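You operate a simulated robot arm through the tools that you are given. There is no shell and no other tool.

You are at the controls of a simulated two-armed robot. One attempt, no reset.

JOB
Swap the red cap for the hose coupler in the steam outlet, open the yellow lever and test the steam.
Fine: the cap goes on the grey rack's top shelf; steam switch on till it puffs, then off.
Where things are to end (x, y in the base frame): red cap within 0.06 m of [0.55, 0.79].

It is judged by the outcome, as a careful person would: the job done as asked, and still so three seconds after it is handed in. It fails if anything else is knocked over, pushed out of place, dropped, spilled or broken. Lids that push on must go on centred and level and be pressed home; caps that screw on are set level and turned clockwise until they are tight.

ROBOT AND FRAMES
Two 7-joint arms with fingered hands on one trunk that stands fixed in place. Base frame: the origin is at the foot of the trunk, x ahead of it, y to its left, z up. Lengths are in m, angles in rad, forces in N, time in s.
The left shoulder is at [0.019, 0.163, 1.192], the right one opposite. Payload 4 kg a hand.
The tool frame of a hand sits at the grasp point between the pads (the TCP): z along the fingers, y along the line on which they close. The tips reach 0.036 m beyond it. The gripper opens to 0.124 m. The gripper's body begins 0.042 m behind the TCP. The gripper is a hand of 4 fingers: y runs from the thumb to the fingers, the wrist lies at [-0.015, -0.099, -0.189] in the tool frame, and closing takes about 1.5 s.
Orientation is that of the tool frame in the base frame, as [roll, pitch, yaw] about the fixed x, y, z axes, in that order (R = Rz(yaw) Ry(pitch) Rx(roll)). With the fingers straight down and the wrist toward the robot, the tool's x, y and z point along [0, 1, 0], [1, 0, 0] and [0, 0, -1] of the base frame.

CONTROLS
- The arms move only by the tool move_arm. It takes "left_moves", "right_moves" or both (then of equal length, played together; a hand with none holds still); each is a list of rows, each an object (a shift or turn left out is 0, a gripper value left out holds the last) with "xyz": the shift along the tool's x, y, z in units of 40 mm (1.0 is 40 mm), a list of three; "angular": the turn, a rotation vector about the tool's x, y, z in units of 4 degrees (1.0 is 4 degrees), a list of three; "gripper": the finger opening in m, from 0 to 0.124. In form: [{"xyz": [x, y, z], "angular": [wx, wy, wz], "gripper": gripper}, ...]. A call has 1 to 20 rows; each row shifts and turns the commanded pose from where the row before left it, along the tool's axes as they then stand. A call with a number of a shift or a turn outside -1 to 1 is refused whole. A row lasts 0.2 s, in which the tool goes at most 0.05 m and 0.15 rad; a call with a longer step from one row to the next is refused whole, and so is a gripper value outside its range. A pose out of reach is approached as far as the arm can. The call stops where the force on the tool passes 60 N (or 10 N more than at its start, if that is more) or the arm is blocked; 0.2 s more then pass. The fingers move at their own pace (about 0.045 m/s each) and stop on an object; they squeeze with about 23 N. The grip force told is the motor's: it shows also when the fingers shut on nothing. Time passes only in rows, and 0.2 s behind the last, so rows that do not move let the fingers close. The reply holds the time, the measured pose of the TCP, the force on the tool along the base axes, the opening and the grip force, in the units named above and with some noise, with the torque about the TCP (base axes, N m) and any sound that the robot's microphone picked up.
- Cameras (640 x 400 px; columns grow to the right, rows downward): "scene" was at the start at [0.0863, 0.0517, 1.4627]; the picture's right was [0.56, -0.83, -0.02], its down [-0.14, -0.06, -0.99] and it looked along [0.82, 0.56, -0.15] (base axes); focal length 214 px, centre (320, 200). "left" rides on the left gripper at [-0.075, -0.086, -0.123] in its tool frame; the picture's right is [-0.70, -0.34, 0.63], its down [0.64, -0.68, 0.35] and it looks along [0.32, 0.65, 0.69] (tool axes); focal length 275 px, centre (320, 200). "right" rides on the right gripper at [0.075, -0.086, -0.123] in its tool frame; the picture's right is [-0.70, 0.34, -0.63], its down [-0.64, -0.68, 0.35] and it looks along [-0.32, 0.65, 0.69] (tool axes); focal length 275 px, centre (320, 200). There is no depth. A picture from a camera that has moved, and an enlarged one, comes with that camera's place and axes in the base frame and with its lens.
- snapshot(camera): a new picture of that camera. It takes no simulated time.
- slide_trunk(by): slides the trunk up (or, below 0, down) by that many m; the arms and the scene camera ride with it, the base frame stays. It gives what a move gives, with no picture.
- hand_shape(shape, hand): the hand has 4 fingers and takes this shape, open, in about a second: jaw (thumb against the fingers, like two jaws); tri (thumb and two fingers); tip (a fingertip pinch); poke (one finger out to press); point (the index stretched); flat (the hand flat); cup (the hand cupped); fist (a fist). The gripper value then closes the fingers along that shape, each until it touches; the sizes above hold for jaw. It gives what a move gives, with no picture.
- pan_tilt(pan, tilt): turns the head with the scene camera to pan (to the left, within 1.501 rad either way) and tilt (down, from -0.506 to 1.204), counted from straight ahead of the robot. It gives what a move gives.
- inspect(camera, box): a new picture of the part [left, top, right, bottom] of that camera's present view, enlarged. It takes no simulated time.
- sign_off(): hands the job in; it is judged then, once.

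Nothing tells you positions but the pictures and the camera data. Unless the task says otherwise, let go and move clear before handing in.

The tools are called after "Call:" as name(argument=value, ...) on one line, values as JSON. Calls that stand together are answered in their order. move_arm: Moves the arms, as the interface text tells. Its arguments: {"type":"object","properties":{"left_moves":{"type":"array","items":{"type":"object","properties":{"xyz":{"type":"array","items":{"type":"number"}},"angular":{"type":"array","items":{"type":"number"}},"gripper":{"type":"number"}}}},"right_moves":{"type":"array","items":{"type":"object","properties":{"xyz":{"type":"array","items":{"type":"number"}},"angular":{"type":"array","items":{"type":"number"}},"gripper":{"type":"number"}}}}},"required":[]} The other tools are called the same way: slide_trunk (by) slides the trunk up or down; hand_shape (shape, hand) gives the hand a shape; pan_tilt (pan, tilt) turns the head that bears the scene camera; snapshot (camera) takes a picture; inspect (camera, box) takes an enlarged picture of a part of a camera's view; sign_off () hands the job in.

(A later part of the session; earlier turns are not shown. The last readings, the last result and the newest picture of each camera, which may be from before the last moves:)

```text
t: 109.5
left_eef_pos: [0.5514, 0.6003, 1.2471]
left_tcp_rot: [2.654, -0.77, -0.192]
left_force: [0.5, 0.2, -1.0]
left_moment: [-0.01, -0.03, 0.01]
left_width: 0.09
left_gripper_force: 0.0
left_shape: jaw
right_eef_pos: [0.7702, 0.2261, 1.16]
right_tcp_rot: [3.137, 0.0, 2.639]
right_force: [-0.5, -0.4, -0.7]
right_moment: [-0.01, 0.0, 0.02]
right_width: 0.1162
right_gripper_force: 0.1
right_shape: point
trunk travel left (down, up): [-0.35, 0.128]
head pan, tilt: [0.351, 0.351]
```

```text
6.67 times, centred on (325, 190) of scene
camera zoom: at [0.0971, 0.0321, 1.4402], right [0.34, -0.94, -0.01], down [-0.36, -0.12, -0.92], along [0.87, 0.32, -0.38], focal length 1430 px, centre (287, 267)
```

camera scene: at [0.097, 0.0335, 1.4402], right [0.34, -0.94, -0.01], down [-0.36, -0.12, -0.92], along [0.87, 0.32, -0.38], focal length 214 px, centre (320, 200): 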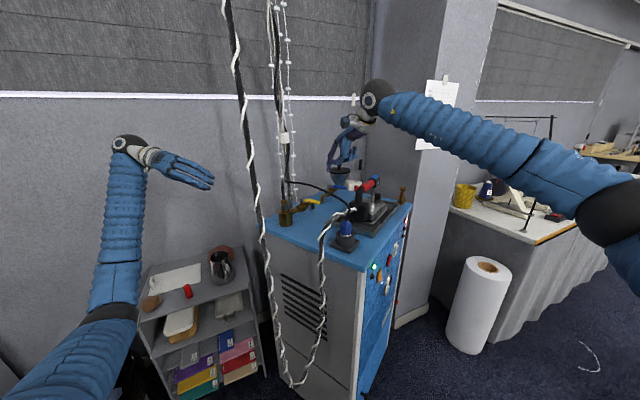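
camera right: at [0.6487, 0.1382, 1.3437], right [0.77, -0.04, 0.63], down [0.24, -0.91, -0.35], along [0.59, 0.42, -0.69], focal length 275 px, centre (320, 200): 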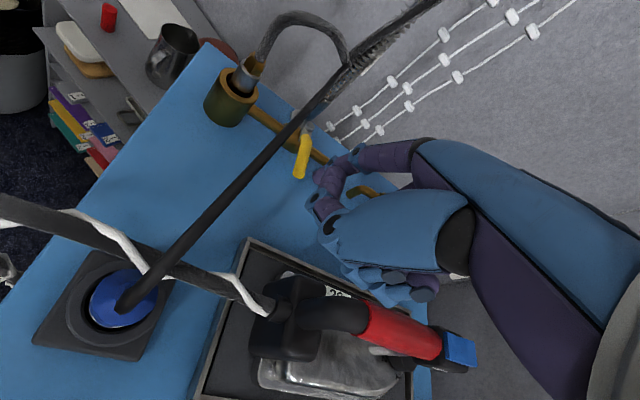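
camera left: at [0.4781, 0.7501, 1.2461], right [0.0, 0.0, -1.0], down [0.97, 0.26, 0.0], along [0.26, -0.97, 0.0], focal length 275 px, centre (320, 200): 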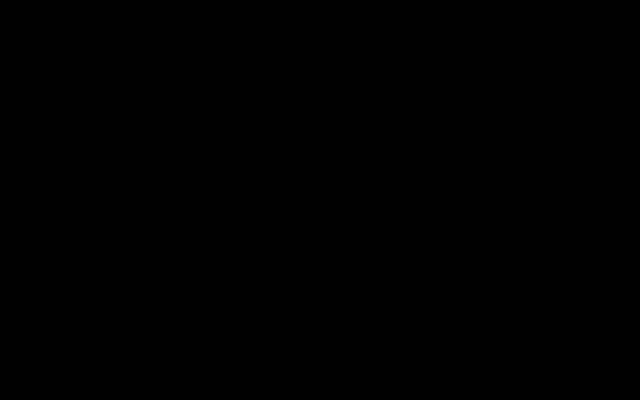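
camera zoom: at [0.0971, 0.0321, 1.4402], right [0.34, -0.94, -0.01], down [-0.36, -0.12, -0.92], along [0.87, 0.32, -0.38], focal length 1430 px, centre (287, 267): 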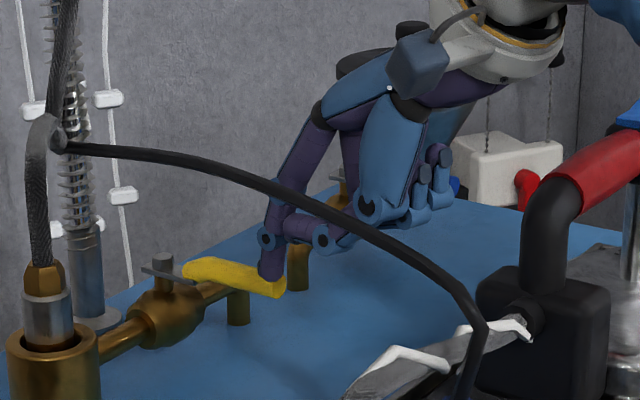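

The fingertip is just in front of the lever's end with a few millimetres of gap. One more step brings it to lever height.

Call:
move_arm(right_moves=[{"xyz": [0.05, 0.287, 0.36]}, {"xyz": [0.05, 0.287, 0.36]}, {"xyz": [0, 0, 0]}])

Call:
inspect(camera="right", box=[240, 80, 440, 260])

Call:
inspect(camera="scene", box=[280, 170, 350, 220])

```text
t: 110.3
left_eef_pos: [0.5518, 0.5991, 1.2485]
left_tcp_rot: [2.657, -0.77, -0.194]
left_force: [-0.2, -0.8, 0.0]
left_moment: [0.01, -0.04, -0.03]
left_width: 0.0899
left_gripper_force: 0.0
left_shape: jaw
right_eef_pos: [0.7782, 0.2492, 1.1302]
right_tcp_rot: [3.137, 0.0, 2.638]
right_force: [-1.0, -0.6, 0.0]
right_moment: [-0.03, 0.0, 0.0]
right_width: 0.116
right_gripper_force: 0.0
right_shape: point
trunk travel left (down, up): [-0.35, 0.128]
head pan, tilt: [0.351, 0.351]
```

```text
2.22 times, centred on (340, 170) of right
camera zoom: at [0.6722, 0.2078, 1.2535], right [0.77, -0.04, 0.63], down [0.24, -0.91, -0.35], along [0.59, 0.42, -0.69], focal length 612 px, centre (276, 267)
```

zoom: 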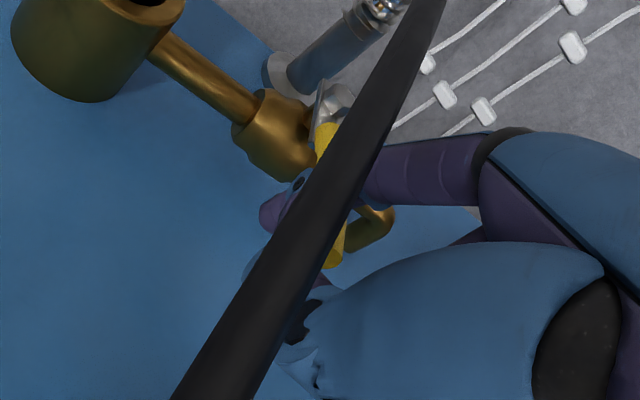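

```text
8.00 times, centred on (315, 195) of scene
camera zoom: at [0.0967, 0.0318, 1.4404], right [0.34, -0.94, -0.01], down [-0.36, -0.12, -0.93], along [0.87, 0.32, -0.38], focal length 1716 px, centre (360, 240)
```

zoom: 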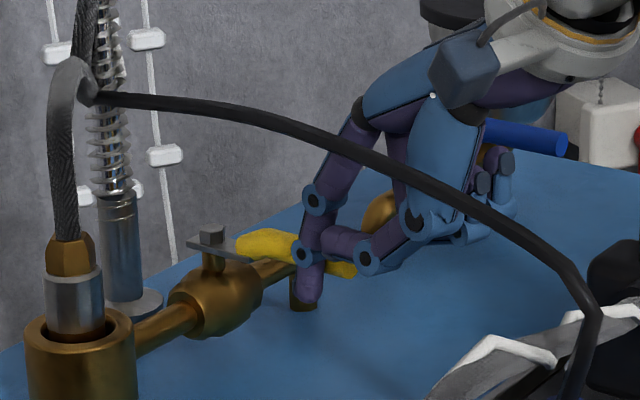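

The index finger is on the near side of the lever. I'll now push away from the robot (which turns the lever counter-clockwise), watching the force.

Call:
move_arm(right_moves=[{"xyz": [-0.2, 0.1, 0]}, {"xyz": [-0.2, 0.12, 0]}, {"xyz": [0, 0, 0]}])

Call:
inspect(camera="scene", box=[280, 170, 350, 220])

```text
t: 111.1
left_eef_pos: [0.5529, 0.6004, 1.2473]
left_tcp_rot: [2.654, -0.772, -0.192]
left_force: [-0.2, -0.7, -0.5]
left_moment: [0.0, 0.0, -0.03]
left_width: 0.0901
left_gripper_force: 0.1
left_shape: jaw
right_eef_pos: [0.7788, 0.2477, 1.1308]
right_tcp_rot: [3.139, -0.001, 2.639]
right_force: [-0.1, 0.2, -0.3]
right_moment: [0.02, 0.01, 0.01]
right_width: 0.1162
right_gripper_force: 0.1
right_shape: point
right hand out of reach, approached as far as the arm can: row 1, 2
trunk travel left (down, up): [-0.35, 0.128]
head pan, tilt: [0.351, 0.351]
```

```text
8.00 times, centred on (315, 195) of scene
camera zoom: at [0.0967, 0.0319, 1.4403], right [0.34, -0.94, -0.01], down [-0.36, -0.12, -0.93], along [0.87, 0.32, -0.38], focal length 1716 px, centre (360, 240)
```

zoom: 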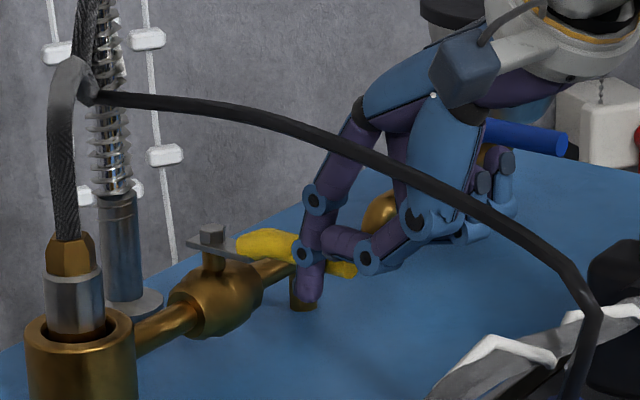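

The arm is at its limit at this yaw. I'll yaw back ~10° about the fingertip (keeping the tip in place) to free the reach, then push.

Call:
move_arm(right_moves=[{"angular": [0, 0, 1], "xyz": [0.131, -0.029, 0]}, {"angular": [0, 0, 1], "xyz": [0.131, -0.029, 0]}, {"xyz": [-0.2, 0.06, 0]}, {"xyz": [-0.2, 0.06, 0]}, {"xyz": [0, 0, 0]}])

Call:
inspect(camera="scene", box=[280, 170, 350, 220])

```text
t: 112.3
left_eef_pos: [0.5512, 0.5999, 1.2479]
left_tcp_rot: [2.654, -0.77, -0.193]
left_force: [0.2, -0.8, 0.7]
left_moment: [0.0, -0.01, -0.02]
left_width: 0.0898
left_gripper_force: 0.1
left_shape: jaw
right_eef_pos: [0.7846, 0.2467, 1.1322]
right_tcp_rot: [3.139, -0.001, 2.498]
right_force: [-0.3, -0.7, -0.1]
right_moment: [-0.02, -0.05, -0.02]
right_width: 0.0407
right_gripper_force: 0.1
right_shape: point
trunk travel left (down, up): [-0.35, 0.128]
head pan, tilt: [0.351, 0.351]
```

```text
8.00 times, centred on (315, 195) of scene
camera zoom: at [0.0968, 0.032, 1.4403], right [0.34, -0.94, -0.01], down [-0.36, -0.12, -0.93], along [0.87, 0.32, -0.38], focal length 1716 px, centre (360, 240)
```

zoom: 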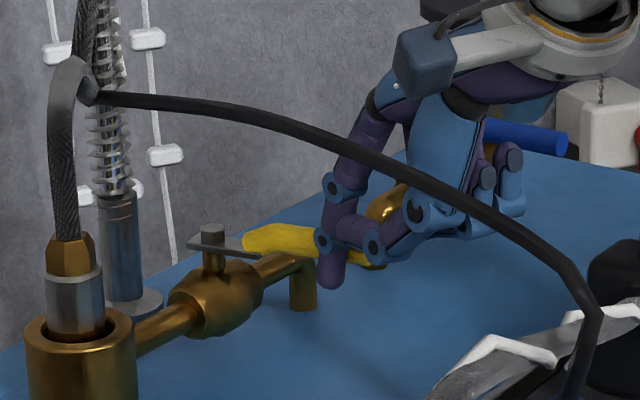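

The lever has begun turning counter-clockwise (about 15°) with almost no force. I'll keep pushing along its arc.

Call:
move_arm(right_moves=[{"xyz": [-0.225, 0.295, 0]}, {"xyz": [-0.225, 0.295, 0]}, {"xyz": [0, 0, 0]}])

Call:
inspect(camera="scene", box=[280, 170, 350, 220])

Call:
inspect(camera="right", box=[200, 40, 440, 260])

```text
t: 113.1
left_eef_pos: [0.5507, 0.5996, 1.2476]
left_tcp_rot: [2.656, -0.77, -0.194]
left_force: [0.2, 0.3, -0.4]
left_moment: [0.02, 0.0, 0.02]
left_width: 0.0897
left_gripper_force: 0.0
left_shape: jaw
right_eef_pos: [0.8124, 0.2541, 1.1299]
right_tcp_rot: [3.138, 0.001, 2.5]
right_force: [0.0, 0.0, 0.0]
right_moment: [0.01, -0.01, 0.01]
right_width: 0.1162
right_gripper_force: 0.0
right_shape: point
trunk travel left (down, up): [-0.35, 0.128]
head pan, tilt: [0.351, 0.351]
```

```text
8.00 times, centred on (315, 195) of scene
camera zoom: at [0.0967, 0.0318, 1.4403], right [0.34, -0.94, -0.01], down [-0.36, -0.12, -0.93], along [0.87, 0.32, -0.38], focal length 1716 px, centre (360, 240)
```

zoom: 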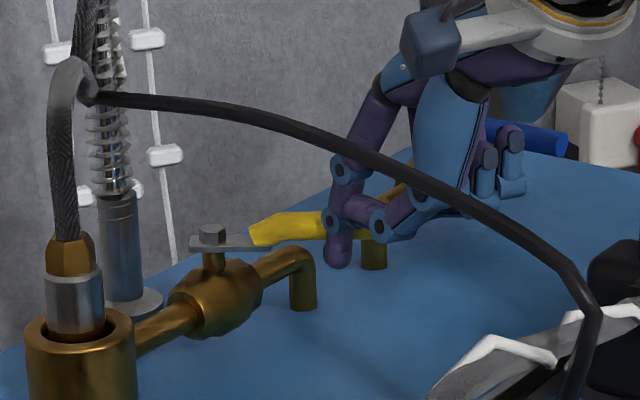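

```text
1.82 times, centred on (320, 150) of right
camera zoom: at [0.7015, 0.2283, 1.2537], right [0.76, -0.15, 0.63], down [0.11, -0.93, -0.35], along [0.64, 0.33, -0.69], focal length 500 px, centre (320, 291)
```

zoom: 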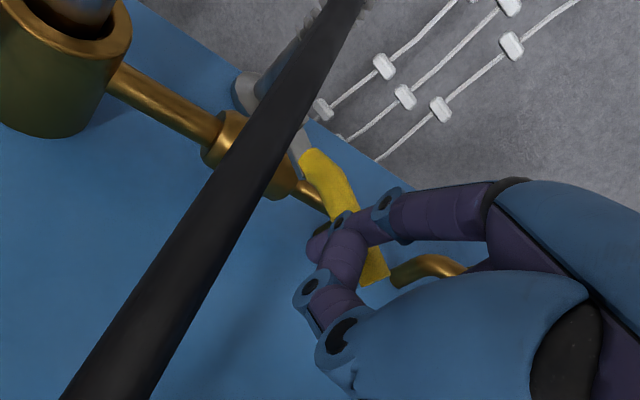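

The lever has turned about 40° and moves easily. I'll continue along the arc.

Call:
move_arm(right_moves=[{"xyz": [-0.163, 0.4, 0]}, {"xyz": [-0.163, 0.4, 0]}, {"xyz": [0, 0, 0]}])

Call:
inspect(camera="scene", box=[280, 170, 350, 220])

Call:
inspect(camera="right", box=[200, 40, 440, 260])

```text
t: 113.9
left_eef_pos: [0.5525, 0.5998, 1.2468]
left_tcp_rot: [2.659, -0.769, -0.196]
left_force: [-0.1, -0.3, 0.1]
left_moment: [-0.02, 0.0, -0.02]
left_width: 0.0899
left_gripper_force: 0.0
left_shape: jaw
right_eef_pos: [0.841, 0.272, 1.1312]
right_tcp_rot: [3.139, -0.002, 2.498]
right_force: [0.2, -0.5, -0.1]
right_moment: [0.03, 0.04, 0.03]
right_width: 0.1162
right_gripper_force: 0.1
right_shape: point
trunk travel left (down, up): [-0.35, 0.128]
head pan, tilt: [0.351, 0.351]
```

```text
8.00 times, centred on (315, 195) of scene
camera zoom: at [0.0967, 0.0315, 1.4403], right [0.34, -0.94, -0.01], down [-0.36, -0.12, -0.93], along [0.87, 0.32, -0.38], focal length 1716 px, centre (360, 240)
```

zoom: 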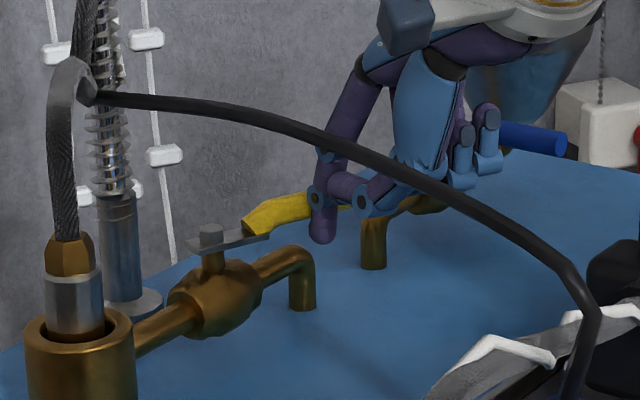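

```text
1.82 times, centred on (320, 150) of right
camera zoom: at [0.7301, 0.2473, 1.2535], right [0.76, -0.15, 0.63], down [0.11, -0.93, -0.35], along [0.64, 0.33, -0.69], focal length 500 px, centre (320, 291)
```

zoom: 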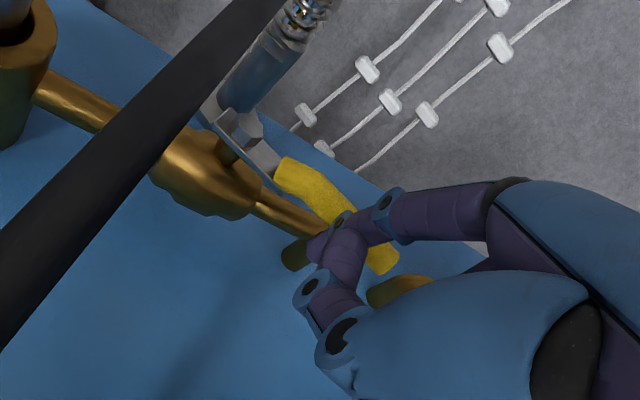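

It is at about 65–70° now, still light. I'll finish the last part of the arc toward alignment with the pipe.

Call:
move_arm(right_moves=[{"xyz": [-0.035, 0.52, 0]}, {"xyz": [0.115, 0.25, 0]}, {"xyz": [0, 0, 0]}])

Call:
inspect(camera="scene", box=[280, 170, 350, 220])

Call:
inspect(camera="right", box=[200, 40, 440, 260])

```text
t: 114.7
left_eef_pos: [0.5526, 0.5995, 1.2472]
left_tcp_rot: [2.658, -0.771, -0.196]
left_force: [0.0, -0.7, -0.6]
left_moment: [0.01, 0.0, 0.05]
left_width: 0.0902
left_gripper_force: 0.2
left_shape: jaw
right_eef_pos: [0.8501, 0.292, 1.1317]
right_tcp_rot: [3.138, -0.002, 2.498]
right_force: [-0.6, -0.3, 0.5]
right_moment: [-0.04, 0.03, 0.01]
right_width: 0.1165
right_gripper_force: 0.1
right_shape: point
right hand out of reach, approached as far as the arm can: row 1
trunk travel left (down, up): [-0.35, 0.128]
head pan, tilt: [0.351, 0.351]
```

```text
8.00 times, centred on (315, 195) of scene
camera zoom: at [0.0969, 0.0317, 1.4403], right [0.34, -0.94, -0.01], down [-0.36, -0.12, -0.93], along [0.87, 0.32, -0.38], focal length 1716 px, centre (360, 240)
```

zoom: 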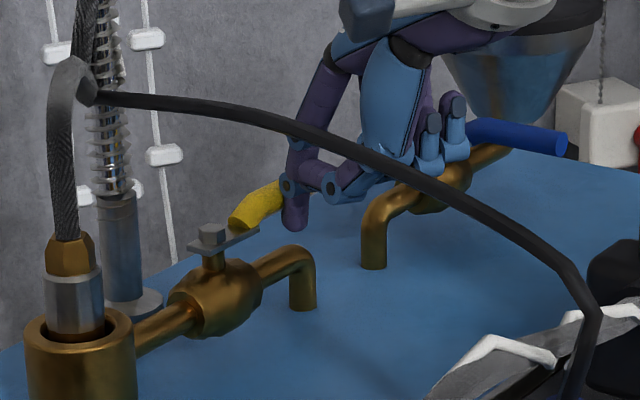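

```text
1.82 times, centred on (320, 150) of right
camera zoom: at [0.7391, 0.2671, 1.2549], right [0.76, -0.15, 0.63], down [0.11, -0.93, -0.35], along [0.64, 0.33, -0.69], focal length 500 px, centre (320, 291)
```

zoom: 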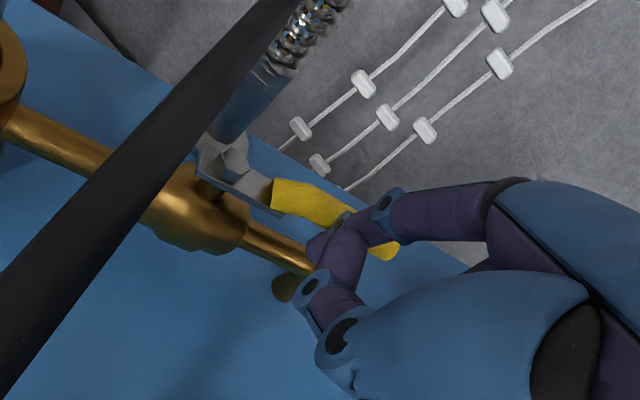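

The lever now looks nearly parallel to the pipe. I'll nudge it further to make sure that it reaches its stop.

Call:
move_arm(right_moves=[{"xyz": [0.15, 0.15, 0]}, {"xyz": [0.15, 0.1, 0]}, {"xyz": [0, 0, 0]}])

Call:
inspect(camera="right", box=[200, 40, 440, 260])

Call:
inspect(camera="scene", box=[280, 170, 350, 220])

```text
t: 115.5
left_eef_pos: [0.5515, 0.5985, 1.2485]
left_tcp_rot: [2.659, -0.769, -0.196]
left_force: [-0.2, -0.1, -0.7]
left_moment: [0.03, 0.02, 0.02]
left_width: 0.0898
left_gripper_force: 0.2
left_shape: jaw
right_eef_pos: [0.8494, 0.3046, 1.1327]
right_tcp_rot: [3.139, 0.001, 2.498]
right_force: [-0.4, -12.6, 0.5]
right_moment: [-0.13, -0.03, -0.33]
right_width: 0.1163
right_gripper_force: 0.0
right_shape: point
trunk travel left (down, up): [-0.35, 0.128]
head pan, tilt: [0.351, 0.351]
```

```text
1.82 times, centred on (320, 150) of right
camera zoom: at [0.7376, 0.2801, 1.255], right [0.76, -0.15, 0.63], down [0.11, -0.93, -0.35], along [0.64, 0.33, -0.69], focal length 500 px, centre (320, 291)
```

zoom: 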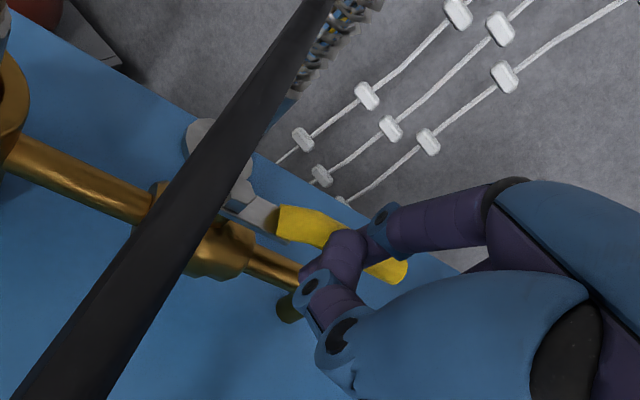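

```text
8.00 times, centred on (315, 195) of scene
camera zoom: at [0.0966, 0.0307, 1.4403], right [0.34, -0.94, -0.01], down [-0.36, -0.12, -0.93], along [0.87, 0.32, -0.38], focal length 1716 px, centre (360, 240)
```

zoom: 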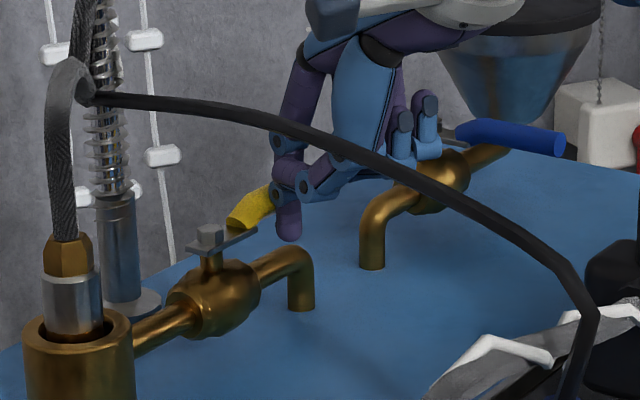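

The finger meets firm resistance (12.6 N) with the lever parallel to the pipe, so it is fully open. I'll back the finger off and withdraw along its axis.

Call:
move_arm(right_moves=[{"xyz": [-0.225, -0.3, 0]}, {"xyz": [-0.104, -0.6, -0.756]}, {"xyz": [-0.104, -0.6, -0.756]}, {"xyz": [-0.104, -0.6, -0.756]}, {"xyz": [-0.104, -0.6, -0.756]}, {"xyz": [0, 0, -1]}])

Call:
snapshot(camera="right")

Call:
inspect(camera="scene", box=[270, 130, 400, 230])

```text
t: 116.9
left_eef_pos: [0.5517, 0.5997, 1.2479]
left_tcp_rot: [2.655, -0.771, -0.193]
left_force: [0.4, 0.8, 0.7]
left_moment: [0.02, -0.04, 0.01]
left_width: 0.0899
left_gripper_force: 0.1
left_shape: jaw
right_eef_pos: [0.8035, 0.2001, 1.2934]
right_tcp_rot: [3.14, 0.0, 2.5]
right_force: [0.2, 0.2, 0.4]
right_moment: [-0.01, -0.03, 0.05]
right_width: 0.1161
right_gripper_force: 0.0
right_shape: point
trunk travel left (down, up): [-0.35, 0.128]
head pan, tilt: [0.351, 0.351]
```

```text
taken
camera right: at [0.6926, 0.1756, 1.4159], right [0.76, -0.15, 0.63], down [0.11, -0.93, -0.35], along [0.64, 0.33, -0.69], focal length 275 px, centre (320, 200)
```

right: 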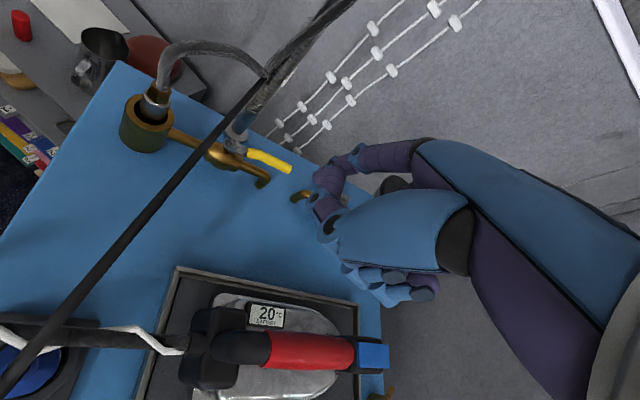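

```text
4.00 times, centred on (335, 180) of scene
camera zoom: at [0.096, 0.0332, 1.4404], right [0.34, -0.94, -0.01], down [-0.36, -0.12, -0.93], along [0.87, 0.32, -0.38], focal length 858 px, centre (260, 280)
```

zoom: 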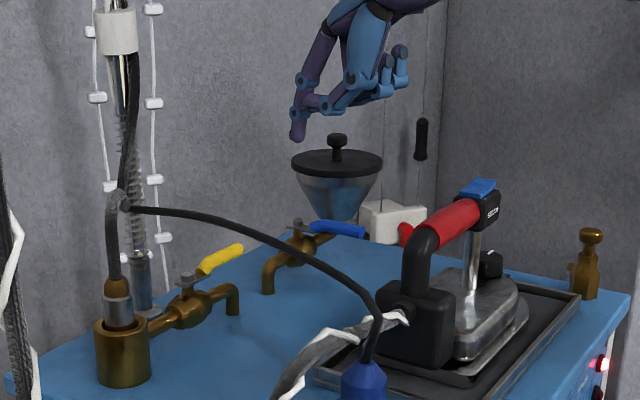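

The yellow lever is open and everything else is in place. Next is the steam rocker on the iron, so I'll measure it from both cameras.

Call:
inspect(camera="right", box=[330, 320, 410, 390])

Call:
inspect(camera="scene", box=[375, 165, 405, 190])

```text
5.71 times, centred on (370, 355) of right
camera zoom: at [0.6926, 0.1756, 1.4159], right [0.76, -0.15, 0.63], down [0.11, -0.93, -0.35], along [0.64, 0.33, -0.69], focal length 1573 px, centre (34, -686)
```

zoom: 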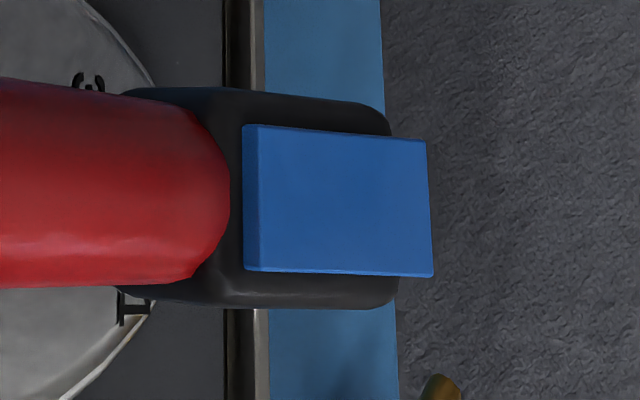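

```text
16.00 times, centred on (390, 178) of scene
camera zoom: at [0.096, 0.0332, 1.4404], right [0.34, -0.94, -0.01], down [-0.36, -0.12, -0.93], along [0.87, 0.32, -0.38], focal length 3432 px, centre (-800, 560)
```

zoom: 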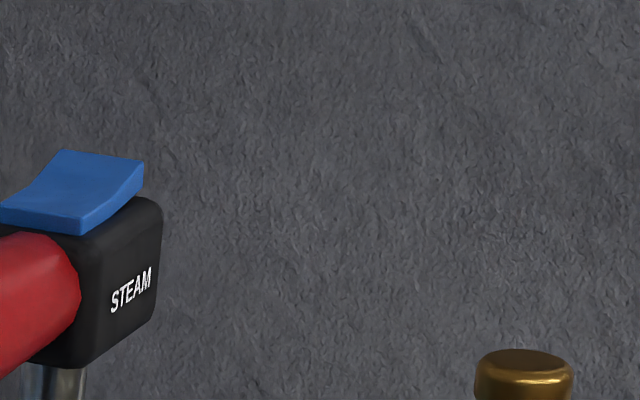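

The rocker centre is at (0.939, 0.111, 1.20), about 50 × 24 mm, with its far end raised. I'll yaw the hand and bring the fingertip above the far end.

Call:
move_arm(right_moves=[{"xyz": [0, 0, -0.7]}, {"angular": [0, 0, 1]}, {"angular": [0, 0, 1]}, {"angular": [0, 0, 1]}, {"angular": [0, 0, 1]}, {"angular": [0, 0, 1]}, {"angular": [0, 0, 1]}, {"angular": [0, 0, 0.5]}, {"xyz": [-0.842, 0.086, 0.0]}, {"xyz": [-0.842, 0.086, 0.0]}, {"xyz": [-0.842, 0.086, 0.0]}, {"xyz": [-0.842, 0.086, 0.0]}, {"xyz": [-0.842, 0.086, 0.0]}])

Call:
snapshot(camera="right")

Call:
inspect(camera="scene", box=[340, 110, 440, 210])

```text
t: 119.7
left_eef_pos: [0.5529, 0.5997, 1.2473]
left_tcp_rot: [2.656, -0.77, -0.195]
left_force: [0.0, -0.1, -0.3]
left_moment: [0.05, -0.01, 0.06]
left_width: 0.0898
left_gripper_force: 0.2
left_shape: jaw
right_eef_pos: [0.8972, 0.0613, 1.3191]
right_tcp_rot: [3.141, -0.004, 2.045]
right_force: [0.9, 0.1, -0.5]
right_moment: [0.01, 0.0, 0.03]
right_width: 0.116
right_gripper_force: 0.0
right_shape: point
trunk travel left (down, up): [-0.35, 0.128]
head pan, tilt: [0.351, 0.351]
```

```text
taken
camera right: at [0.7875, 0.0875, 1.4429], right [0.62, -0.47, 0.63], down [-0.31, -0.88, -0.35], along [0.72, 0.02, -0.69], focal length 275 px, centre (320, 200)
```

right: 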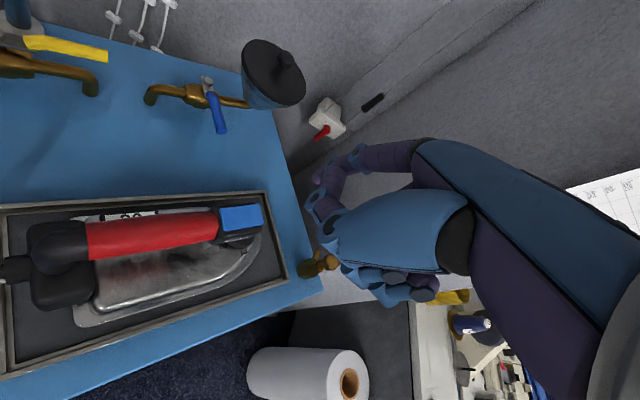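

```text
4.00 times, centred on (390, 160) of scene
camera zoom: at [0.0969, 0.0311, 1.4403], right [0.34, -0.94, -0.01], down [-0.36, -0.12, -0.93], along [0.87, 0.32, -0.38], focal length 858 px, centre (40, 360)
```

zoom: 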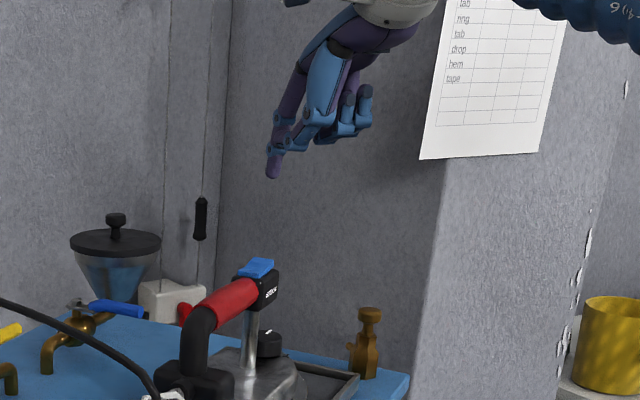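

Call:
inspect(camera="right", box=[200, 190, 280, 250])

Call:
inspect(camera="scene", box=[392, 168, 416, 188])

```text
6.67 times, centred on (240, 220) of right
camera zoom: at [0.7875, 0.0875, 1.4429], right [0.62, -0.47, 0.63], down [-0.31, -0.88, -0.35], along [0.72, 0.02, -0.69], focal length 1835 px, centre (853, 67)
```

zoom: 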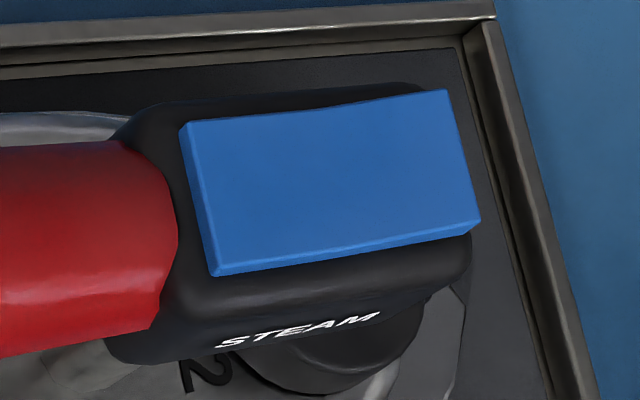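

```text
16.00 times, centred on (404, 178) of scene
camera zoom: at [0.0969, 0.0311, 1.4403], right [0.34, -0.94, -0.01], down [-0.36, -0.12, -0.93], along [0.87, 0.32, -0.38], focal length 3432 px, centre (-1024, 552)
```

zoom: 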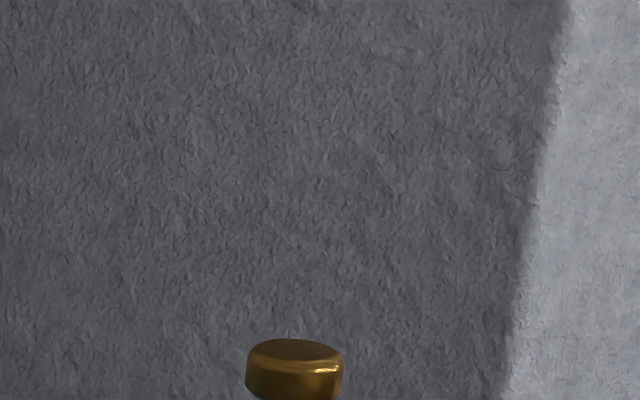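

Call:
inspect(camera="scene", box=[360, 166, 392, 186])

Call:
inspect(camera="scene", box=[360, 140, 400, 165])

```text
16.00 times, centred on (376, 176) of scene
camera zoom: at [0.0969, 0.0311, 1.4403], right [0.34, -0.94, -0.01], down [-0.36, -0.12, -0.93], along [0.87, 0.32, -0.38], focal length 3432 px, centre (-576, 584)
```

zoom: 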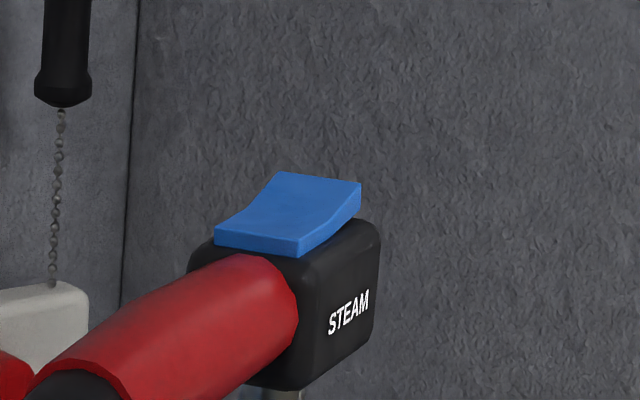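

```text
16.00 times, centred on (380, 152) of scene
camera zoom: at [0.0969, 0.0311, 1.4403], right [0.34, -0.94, -0.01], down [-0.36, -0.12, -0.93], along [0.87, 0.32, -0.38], focal length 3432 px, centre (-640, 960)
```

zoom: 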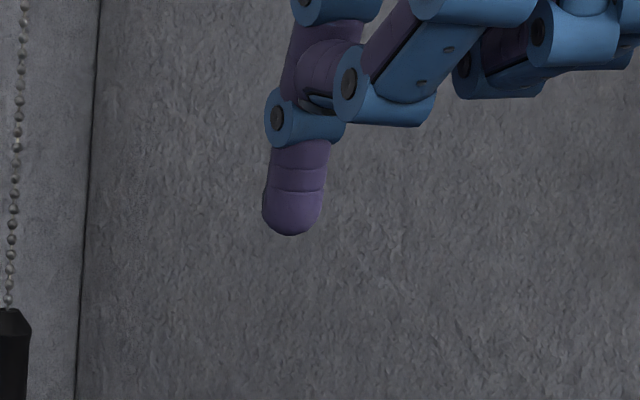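

The rocker's far end is at (0.949, 0.107, 1.208) and the near end at (0.909, 0.117, 1.205). I'll shift slightly and lower the fingertip to just above the far end.

Call:
move_arm(right_moves=[{"xyz": [0.1, -0.2, 0.4]}, {"xyz": [0, 0, 0.7]}, {"xyz": [0, 0, 0.6]}, {"xyz": [0, 0, 0]}])

Call:
inspect(camera="scene", box=[360, 160, 400, 185])

Call:
inspect(camera="right", box=[180, 140, 360, 260])

```text
t: 120.7
left_eef_pos: [0.5522, 0.6012, 1.2488]
left_tcp_rot: [2.656, -0.772, -0.195]
left_force: [0.5, 0.0, 0.6]
left_moment: [0.02, 0.0, -0.02]
left_width: 0.09
left_gripper_force: 0.1
left_shape: jaw
right_eef_pos: [0.8866, 0.062, 1.252]
right_tcp_rot: [3.139, -0.002, 2.045]
right_force: [-0.2, -0.2, -0.1]
right_moment: [0.0, 0.01, 0.01]
right_width: 0.1161
right_gripper_force: 0.0
right_shape: point
trunk travel left (down, up): [-0.35, 0.128]
head pan, tilt: [0.351, 0.351]
```

```text
16.00 times, centred on (380, 172) of scene
camera zoom: at [0.0965, 0.0321, 1.4404], right [0.34, -0.94, -0.01], down [-0.36, -0.12, -0.93], along [0.87, 0.32, -0.38], focal length 3432 px, centre (-640, 640)
```

zoom: 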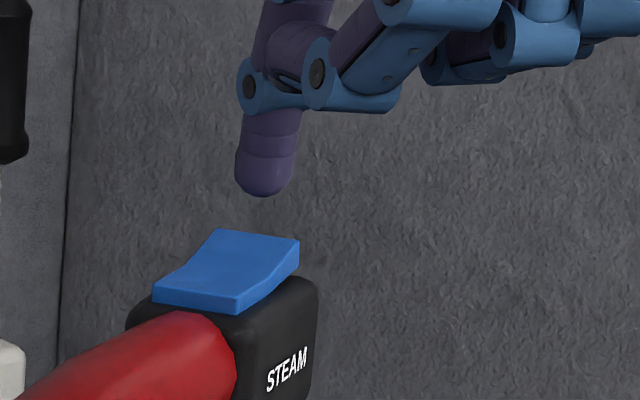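

```text
3.33 times, centred on (270, 200) of right
camera zoom: at [0.7772, 0.0882, 1.3757], right [0.62, -0.47, 0.63], down [-0.31, -0.88, -0.35], along [0.72, 0.02, -0.69], focal length 918 px, centre (487, 200)
```

zoom: 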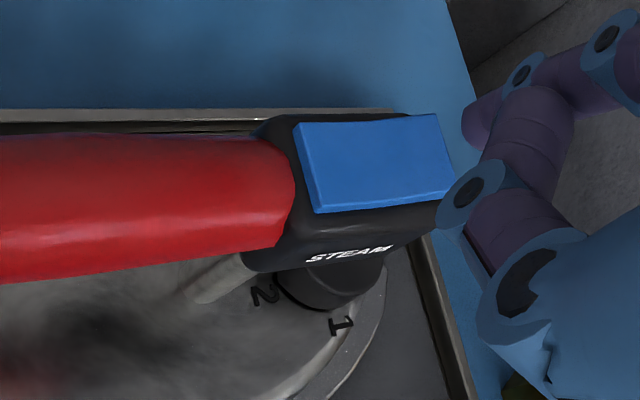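

The fingertip is ~11 mm above the rocker's far end. I'll press down in small steps.

Call:
move_arm(right_moves=[{"xyz": [0.035, -0.065, 0.15]}, {"xyz": [0, 0, 0.15]}, {"xyz": [0, 0, 0]}])

Call:
inspect(camera="scene", box=[360, 160, 400, 185])

```text
t: 121.5
left_eef_pos: [0.5527, 0.5999, 1.2483]
left_tcp_rot: [2.656, -0.772, -0.195]
left_force: [0.6, -0.4, 0.8]
left_moment: [-0.02, 0.03, 0.01]
left_width: 0.09
left_gripper_force: 0.1
left_shape: jaw
right_eef_pos: [0.8835, 0.0624, 1.2397]
right_tcp_rot: [3.14, -0.002, 2.045]
right_force: [0.2, -0.1, 1.3]
right_moment: [0.05, -0.07, -0.05]
right_width: 0.0
right_gripper_force: 0.1
right_shape: point
trunk travel left (down, up): [-0.35, 0.128]
head pan, tilt: [0.351, 0.351]
```

```text
16.00 times, centred on (380, 172) of scene
camera zoom: at [0.0967, 0.0318, 1.4403], right [0.34, -0.94, -0.01], down [-0.36, -0.12, -0.93], along [0.87, 0.32, -0.38], focal length 3432 px, centre (-640, 640)
```

zoom: 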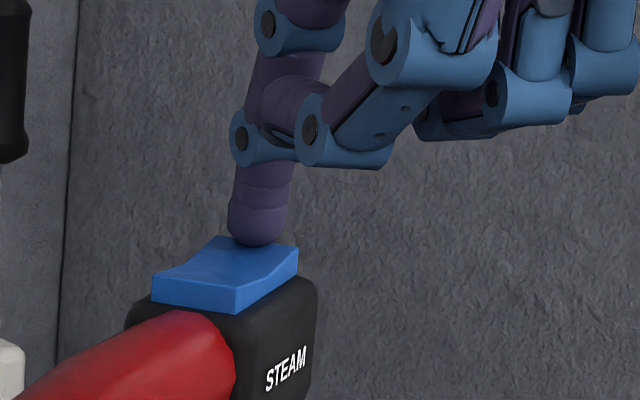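

The finger is touching the rocker's far end and it has started to move. I'll press further in small steps and listen.

Call:
move_arm(right_moves=[{"xyz": [0, 0, 0.1]}, {"xyz": [0, 0, 0.1]}, {"xyz": [0, 0, 0]}])

Call:
inspect(camera="scene", box=[360, 160, 400, 185])

```text
t: 122.3
left_eef_pos: [0.5507, 0.5987, 1.2494]
left_tcp_rot: [2.656, -0.773, -0.195]
left_force: [-0.8, -0.1, -0.2]
left_moment: [0.07, -0.01, 0.01]
left_width: 0.0897
left_gripper_force: 0.1
left_shape: jaw
right_eef_pos: [0.8828, 0.062, 1.2347]
right_tcp_rot: [3.134, -0.002, 2.045]
right_force: [-3.7, -3.2, 16.8]
right_moment: [0.73, -0.88, -0.03]
right_width: 0.0
right_gripper_force: 0.0
right_shape: point
trunk travel left (down, up): [-0.35, 0.128]
head pan, tilt: [0.351, 0.351]
```

```text
16.00 times, centred on (380, 172) of scene
camera zoom: at [0.0948, 0.0314, 1.4406], right [0.34, -0.94, -0.01], down [-0.36, -0.12, -0.93], along [0.87, 0.32, -0.38], focal length 3432 px, centre (-640, 640)
```

zoom: 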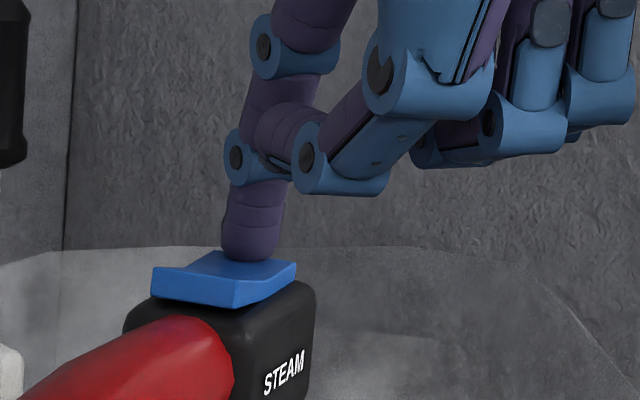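

The rocker has flipped and a pale cloud is appearing behind the iron. I'll check the puff with a wider view before switching it off.

Call:
snapshot(camera="scene")

Call:
snapshot(camera="right")

```text
taken
camera scene: at [0.0948, 0.0314, 1.4406], right [0.34, -0.94, -0.01], down [-0.36, -0.12, -0.93], along [0.87, 0.32, -0.38], focal length 214 px, centre (320, 200)
```

scene: 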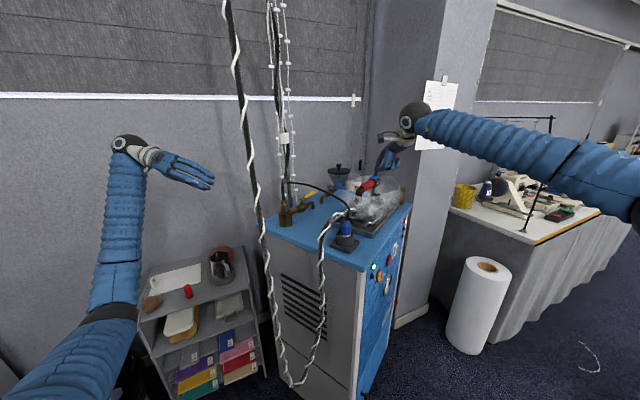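

```text
taken
camera right: at [0.7718, 0.0877, 1.358], right [0.61, -0.47, 0.63], down [-0.31, -0.88, -0.35], along [0.72, 0.02, -0.69], focal length 275 px, centre (320, 200)
```

right: 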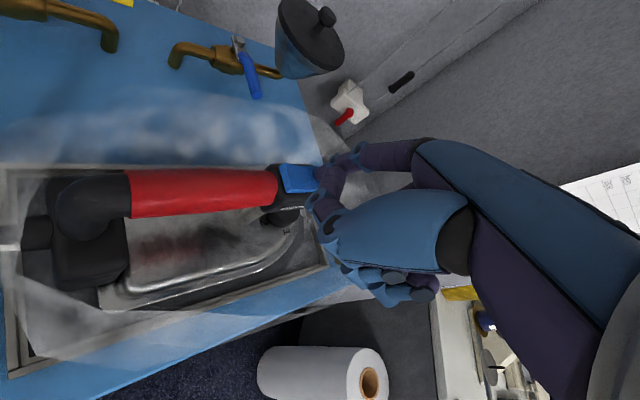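

The iron is clearly puffing steam. I'll lift, move the fingertip to the rocker's near end, and press that to switch it off.

Call:
move_arm(right_moves=[{"xyz": [0, 0, -0.6]}, {"xyz": [0.41, -0.39, 0]}, {"xyz": [0, 0, 0]}])

Call:
inspect(camera="scene", box=[360, 160, 400, 185])

Call:
inspect(camera="right", box=[220, 120, 380, 240])

```text
t: 123.1
left_eef_pos: [0.5527, 0.6002, 1.2479]
left_tcp_rot: [2.656, -0.769, -0.194]
left_force: [0.8, 0.1, 0.0]
left_moment: [-0.01, -0.01, -0.02]
left_width: 0.0897
left_gripper_force: 0.2
left_shape: jaw
right_eef_pos: [0.8634, 0.0711, 1.2539]
right_tcp_rot: [3.14, -0.001, 2.047]
right_force: [-0.1, 0.2, 0.5]
right_moment: [-0.03, 0.03, -0.02]
right_width: 0.0
right_gripper_force: 0.0
right_shape: point
trunk travel left (down, up): [-0.35, 0.128]
head pan, tilt: [0.351, 0.351]
```

```text
16.00 times, centred on (380, 172) of scene
camera zoom: at [0.0977, 0.0322, 1.4401], right [0.34, -0.94, -0.01], down [-0.36, -0.12, -0.92], along [0.87, 0.32, -0.38], focal length 3432 px, centre (-640, 640)
```

zoom: 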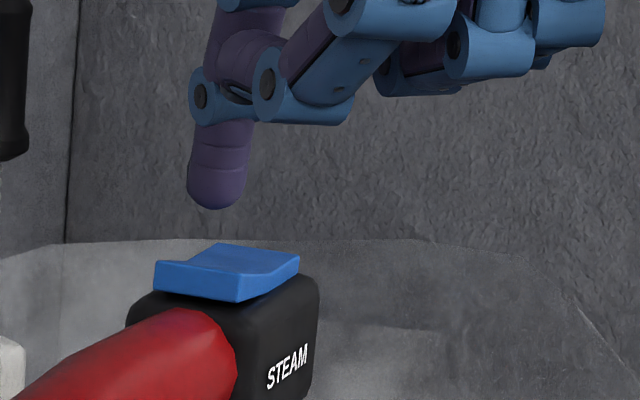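

```text
3.33 times, centred on (300, 180) of right
camera zoom: at [0.7531, 0.0968, 1.3775], right [0.62, -0.47, 0.63], down [-0.31, -0.88, -0.35], along [0.72, 0.02, -0.69], focal length 918 px, centre (387, 267)
```

zoom: 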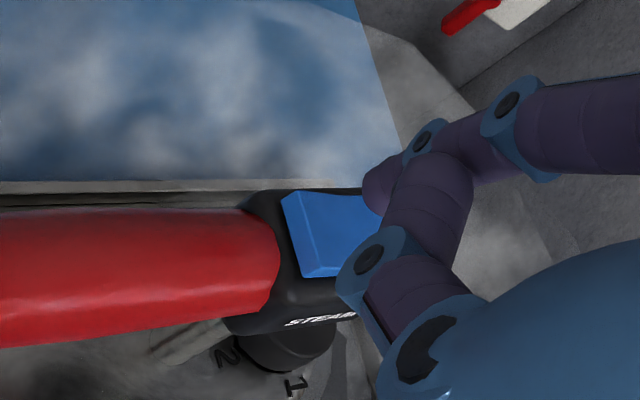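

I'll shift a little closer to the near end and press down.

Call:
move_arm(right_moves=[{"xyz": [0.13, -0.15, 0]}, {"xyz": [0, 0, 0.25]}, {"xyz": [0, 0, 0.1]}, {"xyz": [0, 0, 0]}])

Call:
inspect(camera="scene", box=[360, 160, 400, 185])

```text
t: 124.1
left_eef_pos: [0.5524, 0.5998, 1.248]
left_tcp_rot: [2.655, -0.77, -0.194]
left_force: [0.1, -0.1, 0.2]
left_moment: [0.02, -0.03, -0.01]
left_width: 0.0898
left_gripper_force: 0.1
left_shape: jaw
right_eef_pos: [0.8545, 0.072, 1.2418]
right_tcp_rot: [3.14, -0.002, 2.045]
right_force: [-0.4, -0.2, 0.2]
right_moment: [0.01, -0.03, 0.0]
right_width: 0.0
right_gripper_force: 0.0
right_shape: point
trunk travel left (down, up): [-0.35, 0.128]
head pan, tilt: [0.351, 0.351]
```

```text
16.00 times, centred on (380, 172) of scene
camera zoom: at [0.0969, 0.0319, 1.4403], right [0.34, -0.94, -0.01], down [-0.36, -0.12, -0.93], along [0.87, 0.32, -0.38], focal length 3432 px, centre (-640, 640)
```

zoom: 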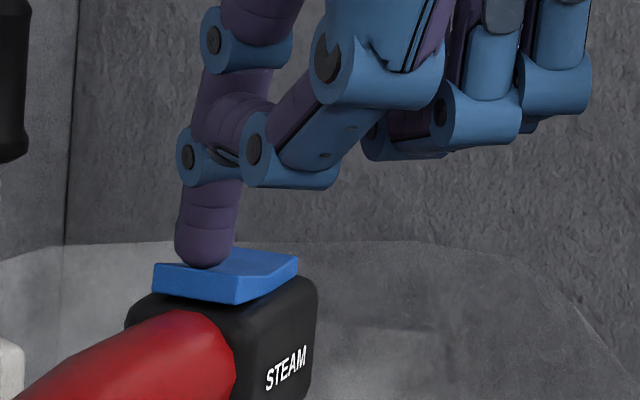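

The fingertip touches the near end of the rocker. I'll press down in small steps until it flips.

Call:
move_arm(right_moves=[{"xyz": [0, 0, 0.1]}, {"xyz": [0, 0, 0.1]}, {"xyz": [0, 0, 0]}])

Call:
inspect(camera="scene", box=[360, 160, 400, 185])

```text
t: 124.9
left_eef_pos: [0.5504, 0.5986, 1.25]
left_tcp_rot: [2.658, -0.771, -0.194]
left_force: [-0.4, 0.5, 0.4]
left_moment: [-0.01, 0.0, 0.01]
left_width: 0.0901
left_gripper_force: 0.0
left_shape: jaw
right_eef_pos: [0.8535, 0.0719, 1.2363]
right_tcp_rot: [3.134, -0.002, 2.046]
right_force: [-3.9, -3.1, 15.9]
right_moment: [0.65, -0.89, 0.05]
right_width: 0.0
right_gripper_force: 0.1
right_shape: point
trunk travel left (down, up): [-0.35, 0.128]
head pan, tilt: [0.351, 0.351]
```

```text
16.00 times, centred on (380, 172) of scene
camera zoom: at [0.0948, 0.0315, 1.4407], right [0.34, -0.94, -0.01], down [-0.36, -0.12, -0.93], along [0.87, 0.32, -0.38], focal length 3432 px, centre (-640, 640)
```

zoom: 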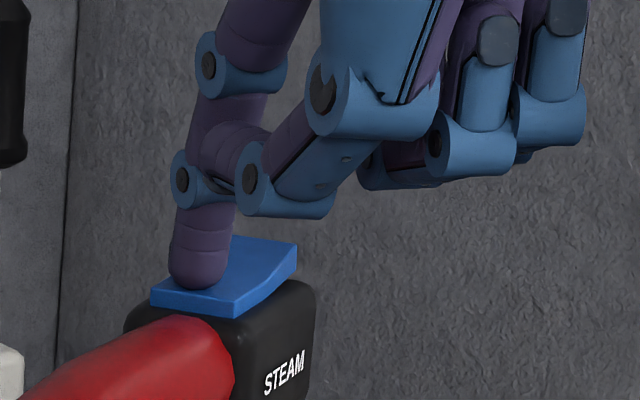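

The rocker has flipped back to off and the steam cloud is gone. I'll lift the hand away and check everything.

Call:
move_arm(right_moves=[{"xyz": [0, 0, -0.5]}, {"xyz": [0, 0, -1]}, {"xyz": [0, 0, -1]}, {"xyz": [-1, 0, 0]}, {"xyz": [-1, 0, 0]}, {"xyz": [-1, 0, 0]}, {"xyz": [-1, 0, 0]}, {"xyz": [-1, 0, 0]}, {"xyz": [-1, 0, 0]}])

Call:
snapshot(camera="scene")

Call:
inspect(camera="scene", box=[270, 150, 430, 260])

Call:
inspect(camera="scene", box=[356, 166, 396, 191])

Call:
snapshot(camera="right")

```text
t: 126.9
left_eef_pos: [0.5521, 0.6002, 1.2472]
left_tcp_rot: [2.656, -0.77, -0.193]
left_force: [0.0, 0.5, 0.1]
left_moment: [-0.02, 0.01, -0.01]
left_width: 0.0898
left_gripper_force: 0.1
left_shape: jaw
right_eef_pos: [0.9557, -0.1265, 1.3354]
right_tcp_rot: [3.14, -0.001, 2.047]
right_force: [-0.1, 0.6, -0.4]
right_moment: [0.0, -0.01, 0.0]
right_width: 0.0
right_gripper_force: 0.0
right_shape: point
right hand out of reach, approached as far as the arm can: row 9
trunk travel left (down, up): [-0.35, 0.128]
head pan, tilt: [0.351, 0.351]
```

```text
taken
camera scene: at [0.0968, 0.0319, 1.4403], right [0.34, -0.94, -0.01], down [-0.36, -0.12, -0.93], along [0.87, 0.32, -0.38], focal length 214 px, centre (320, 200)
```

scene: 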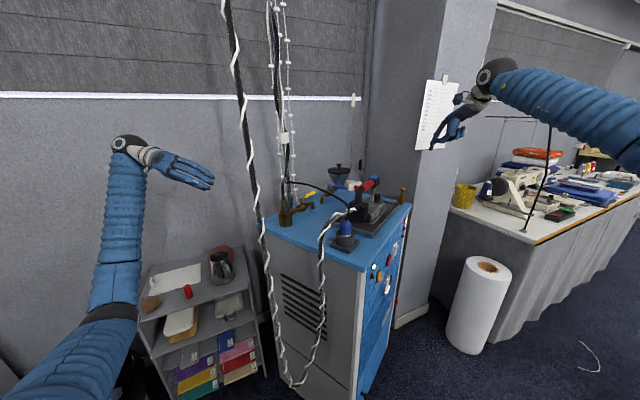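

```text
3.64 times, centred on (350, 205) of scene
camera zoom: at [0.0968, 0.0319, 1.4403], right [0.34, -0.94, -0.01], down [-0.36, -0.12, -0.93], along [0.87, 0.32, -0.38], focal length 780 px, centre (211, 182)
```

zoom: 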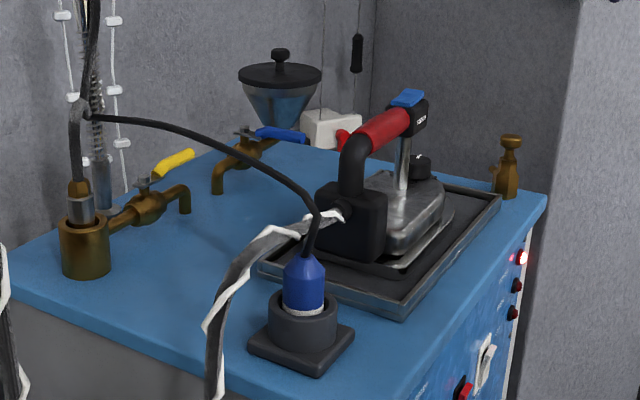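

```text
16.00 times, centred on (376, 178) of scene
camera zoom: at [0.0968, 0.0319, 1.4403], right [0.34, -0.94, -0.01], down [-0.36, -0.12, -0.93], along [0.87, 0.32, -0.38], focal length 3432 px, centre (-576, 544)
```

zoom: 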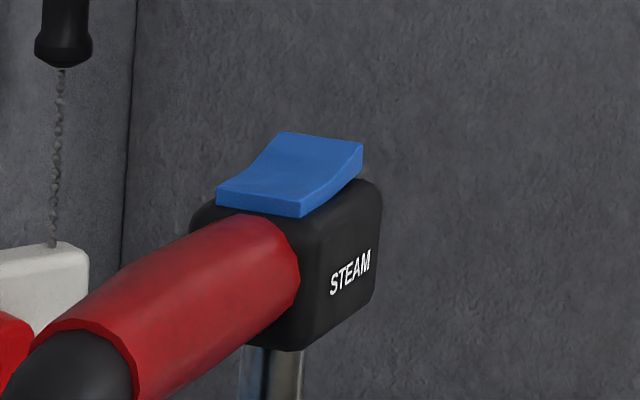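

```text
taken
camera right: at [0.8458, -0.1004, 1.4568], right [0.62, -0.47, 0.63], down [-0.31, -0.88, -0.35], along [0.72, 0.02, -0.69], focal length 275 px, centre (320, 200)
```

right: 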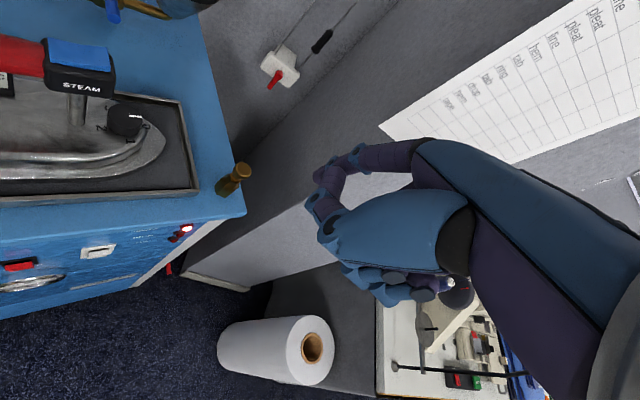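

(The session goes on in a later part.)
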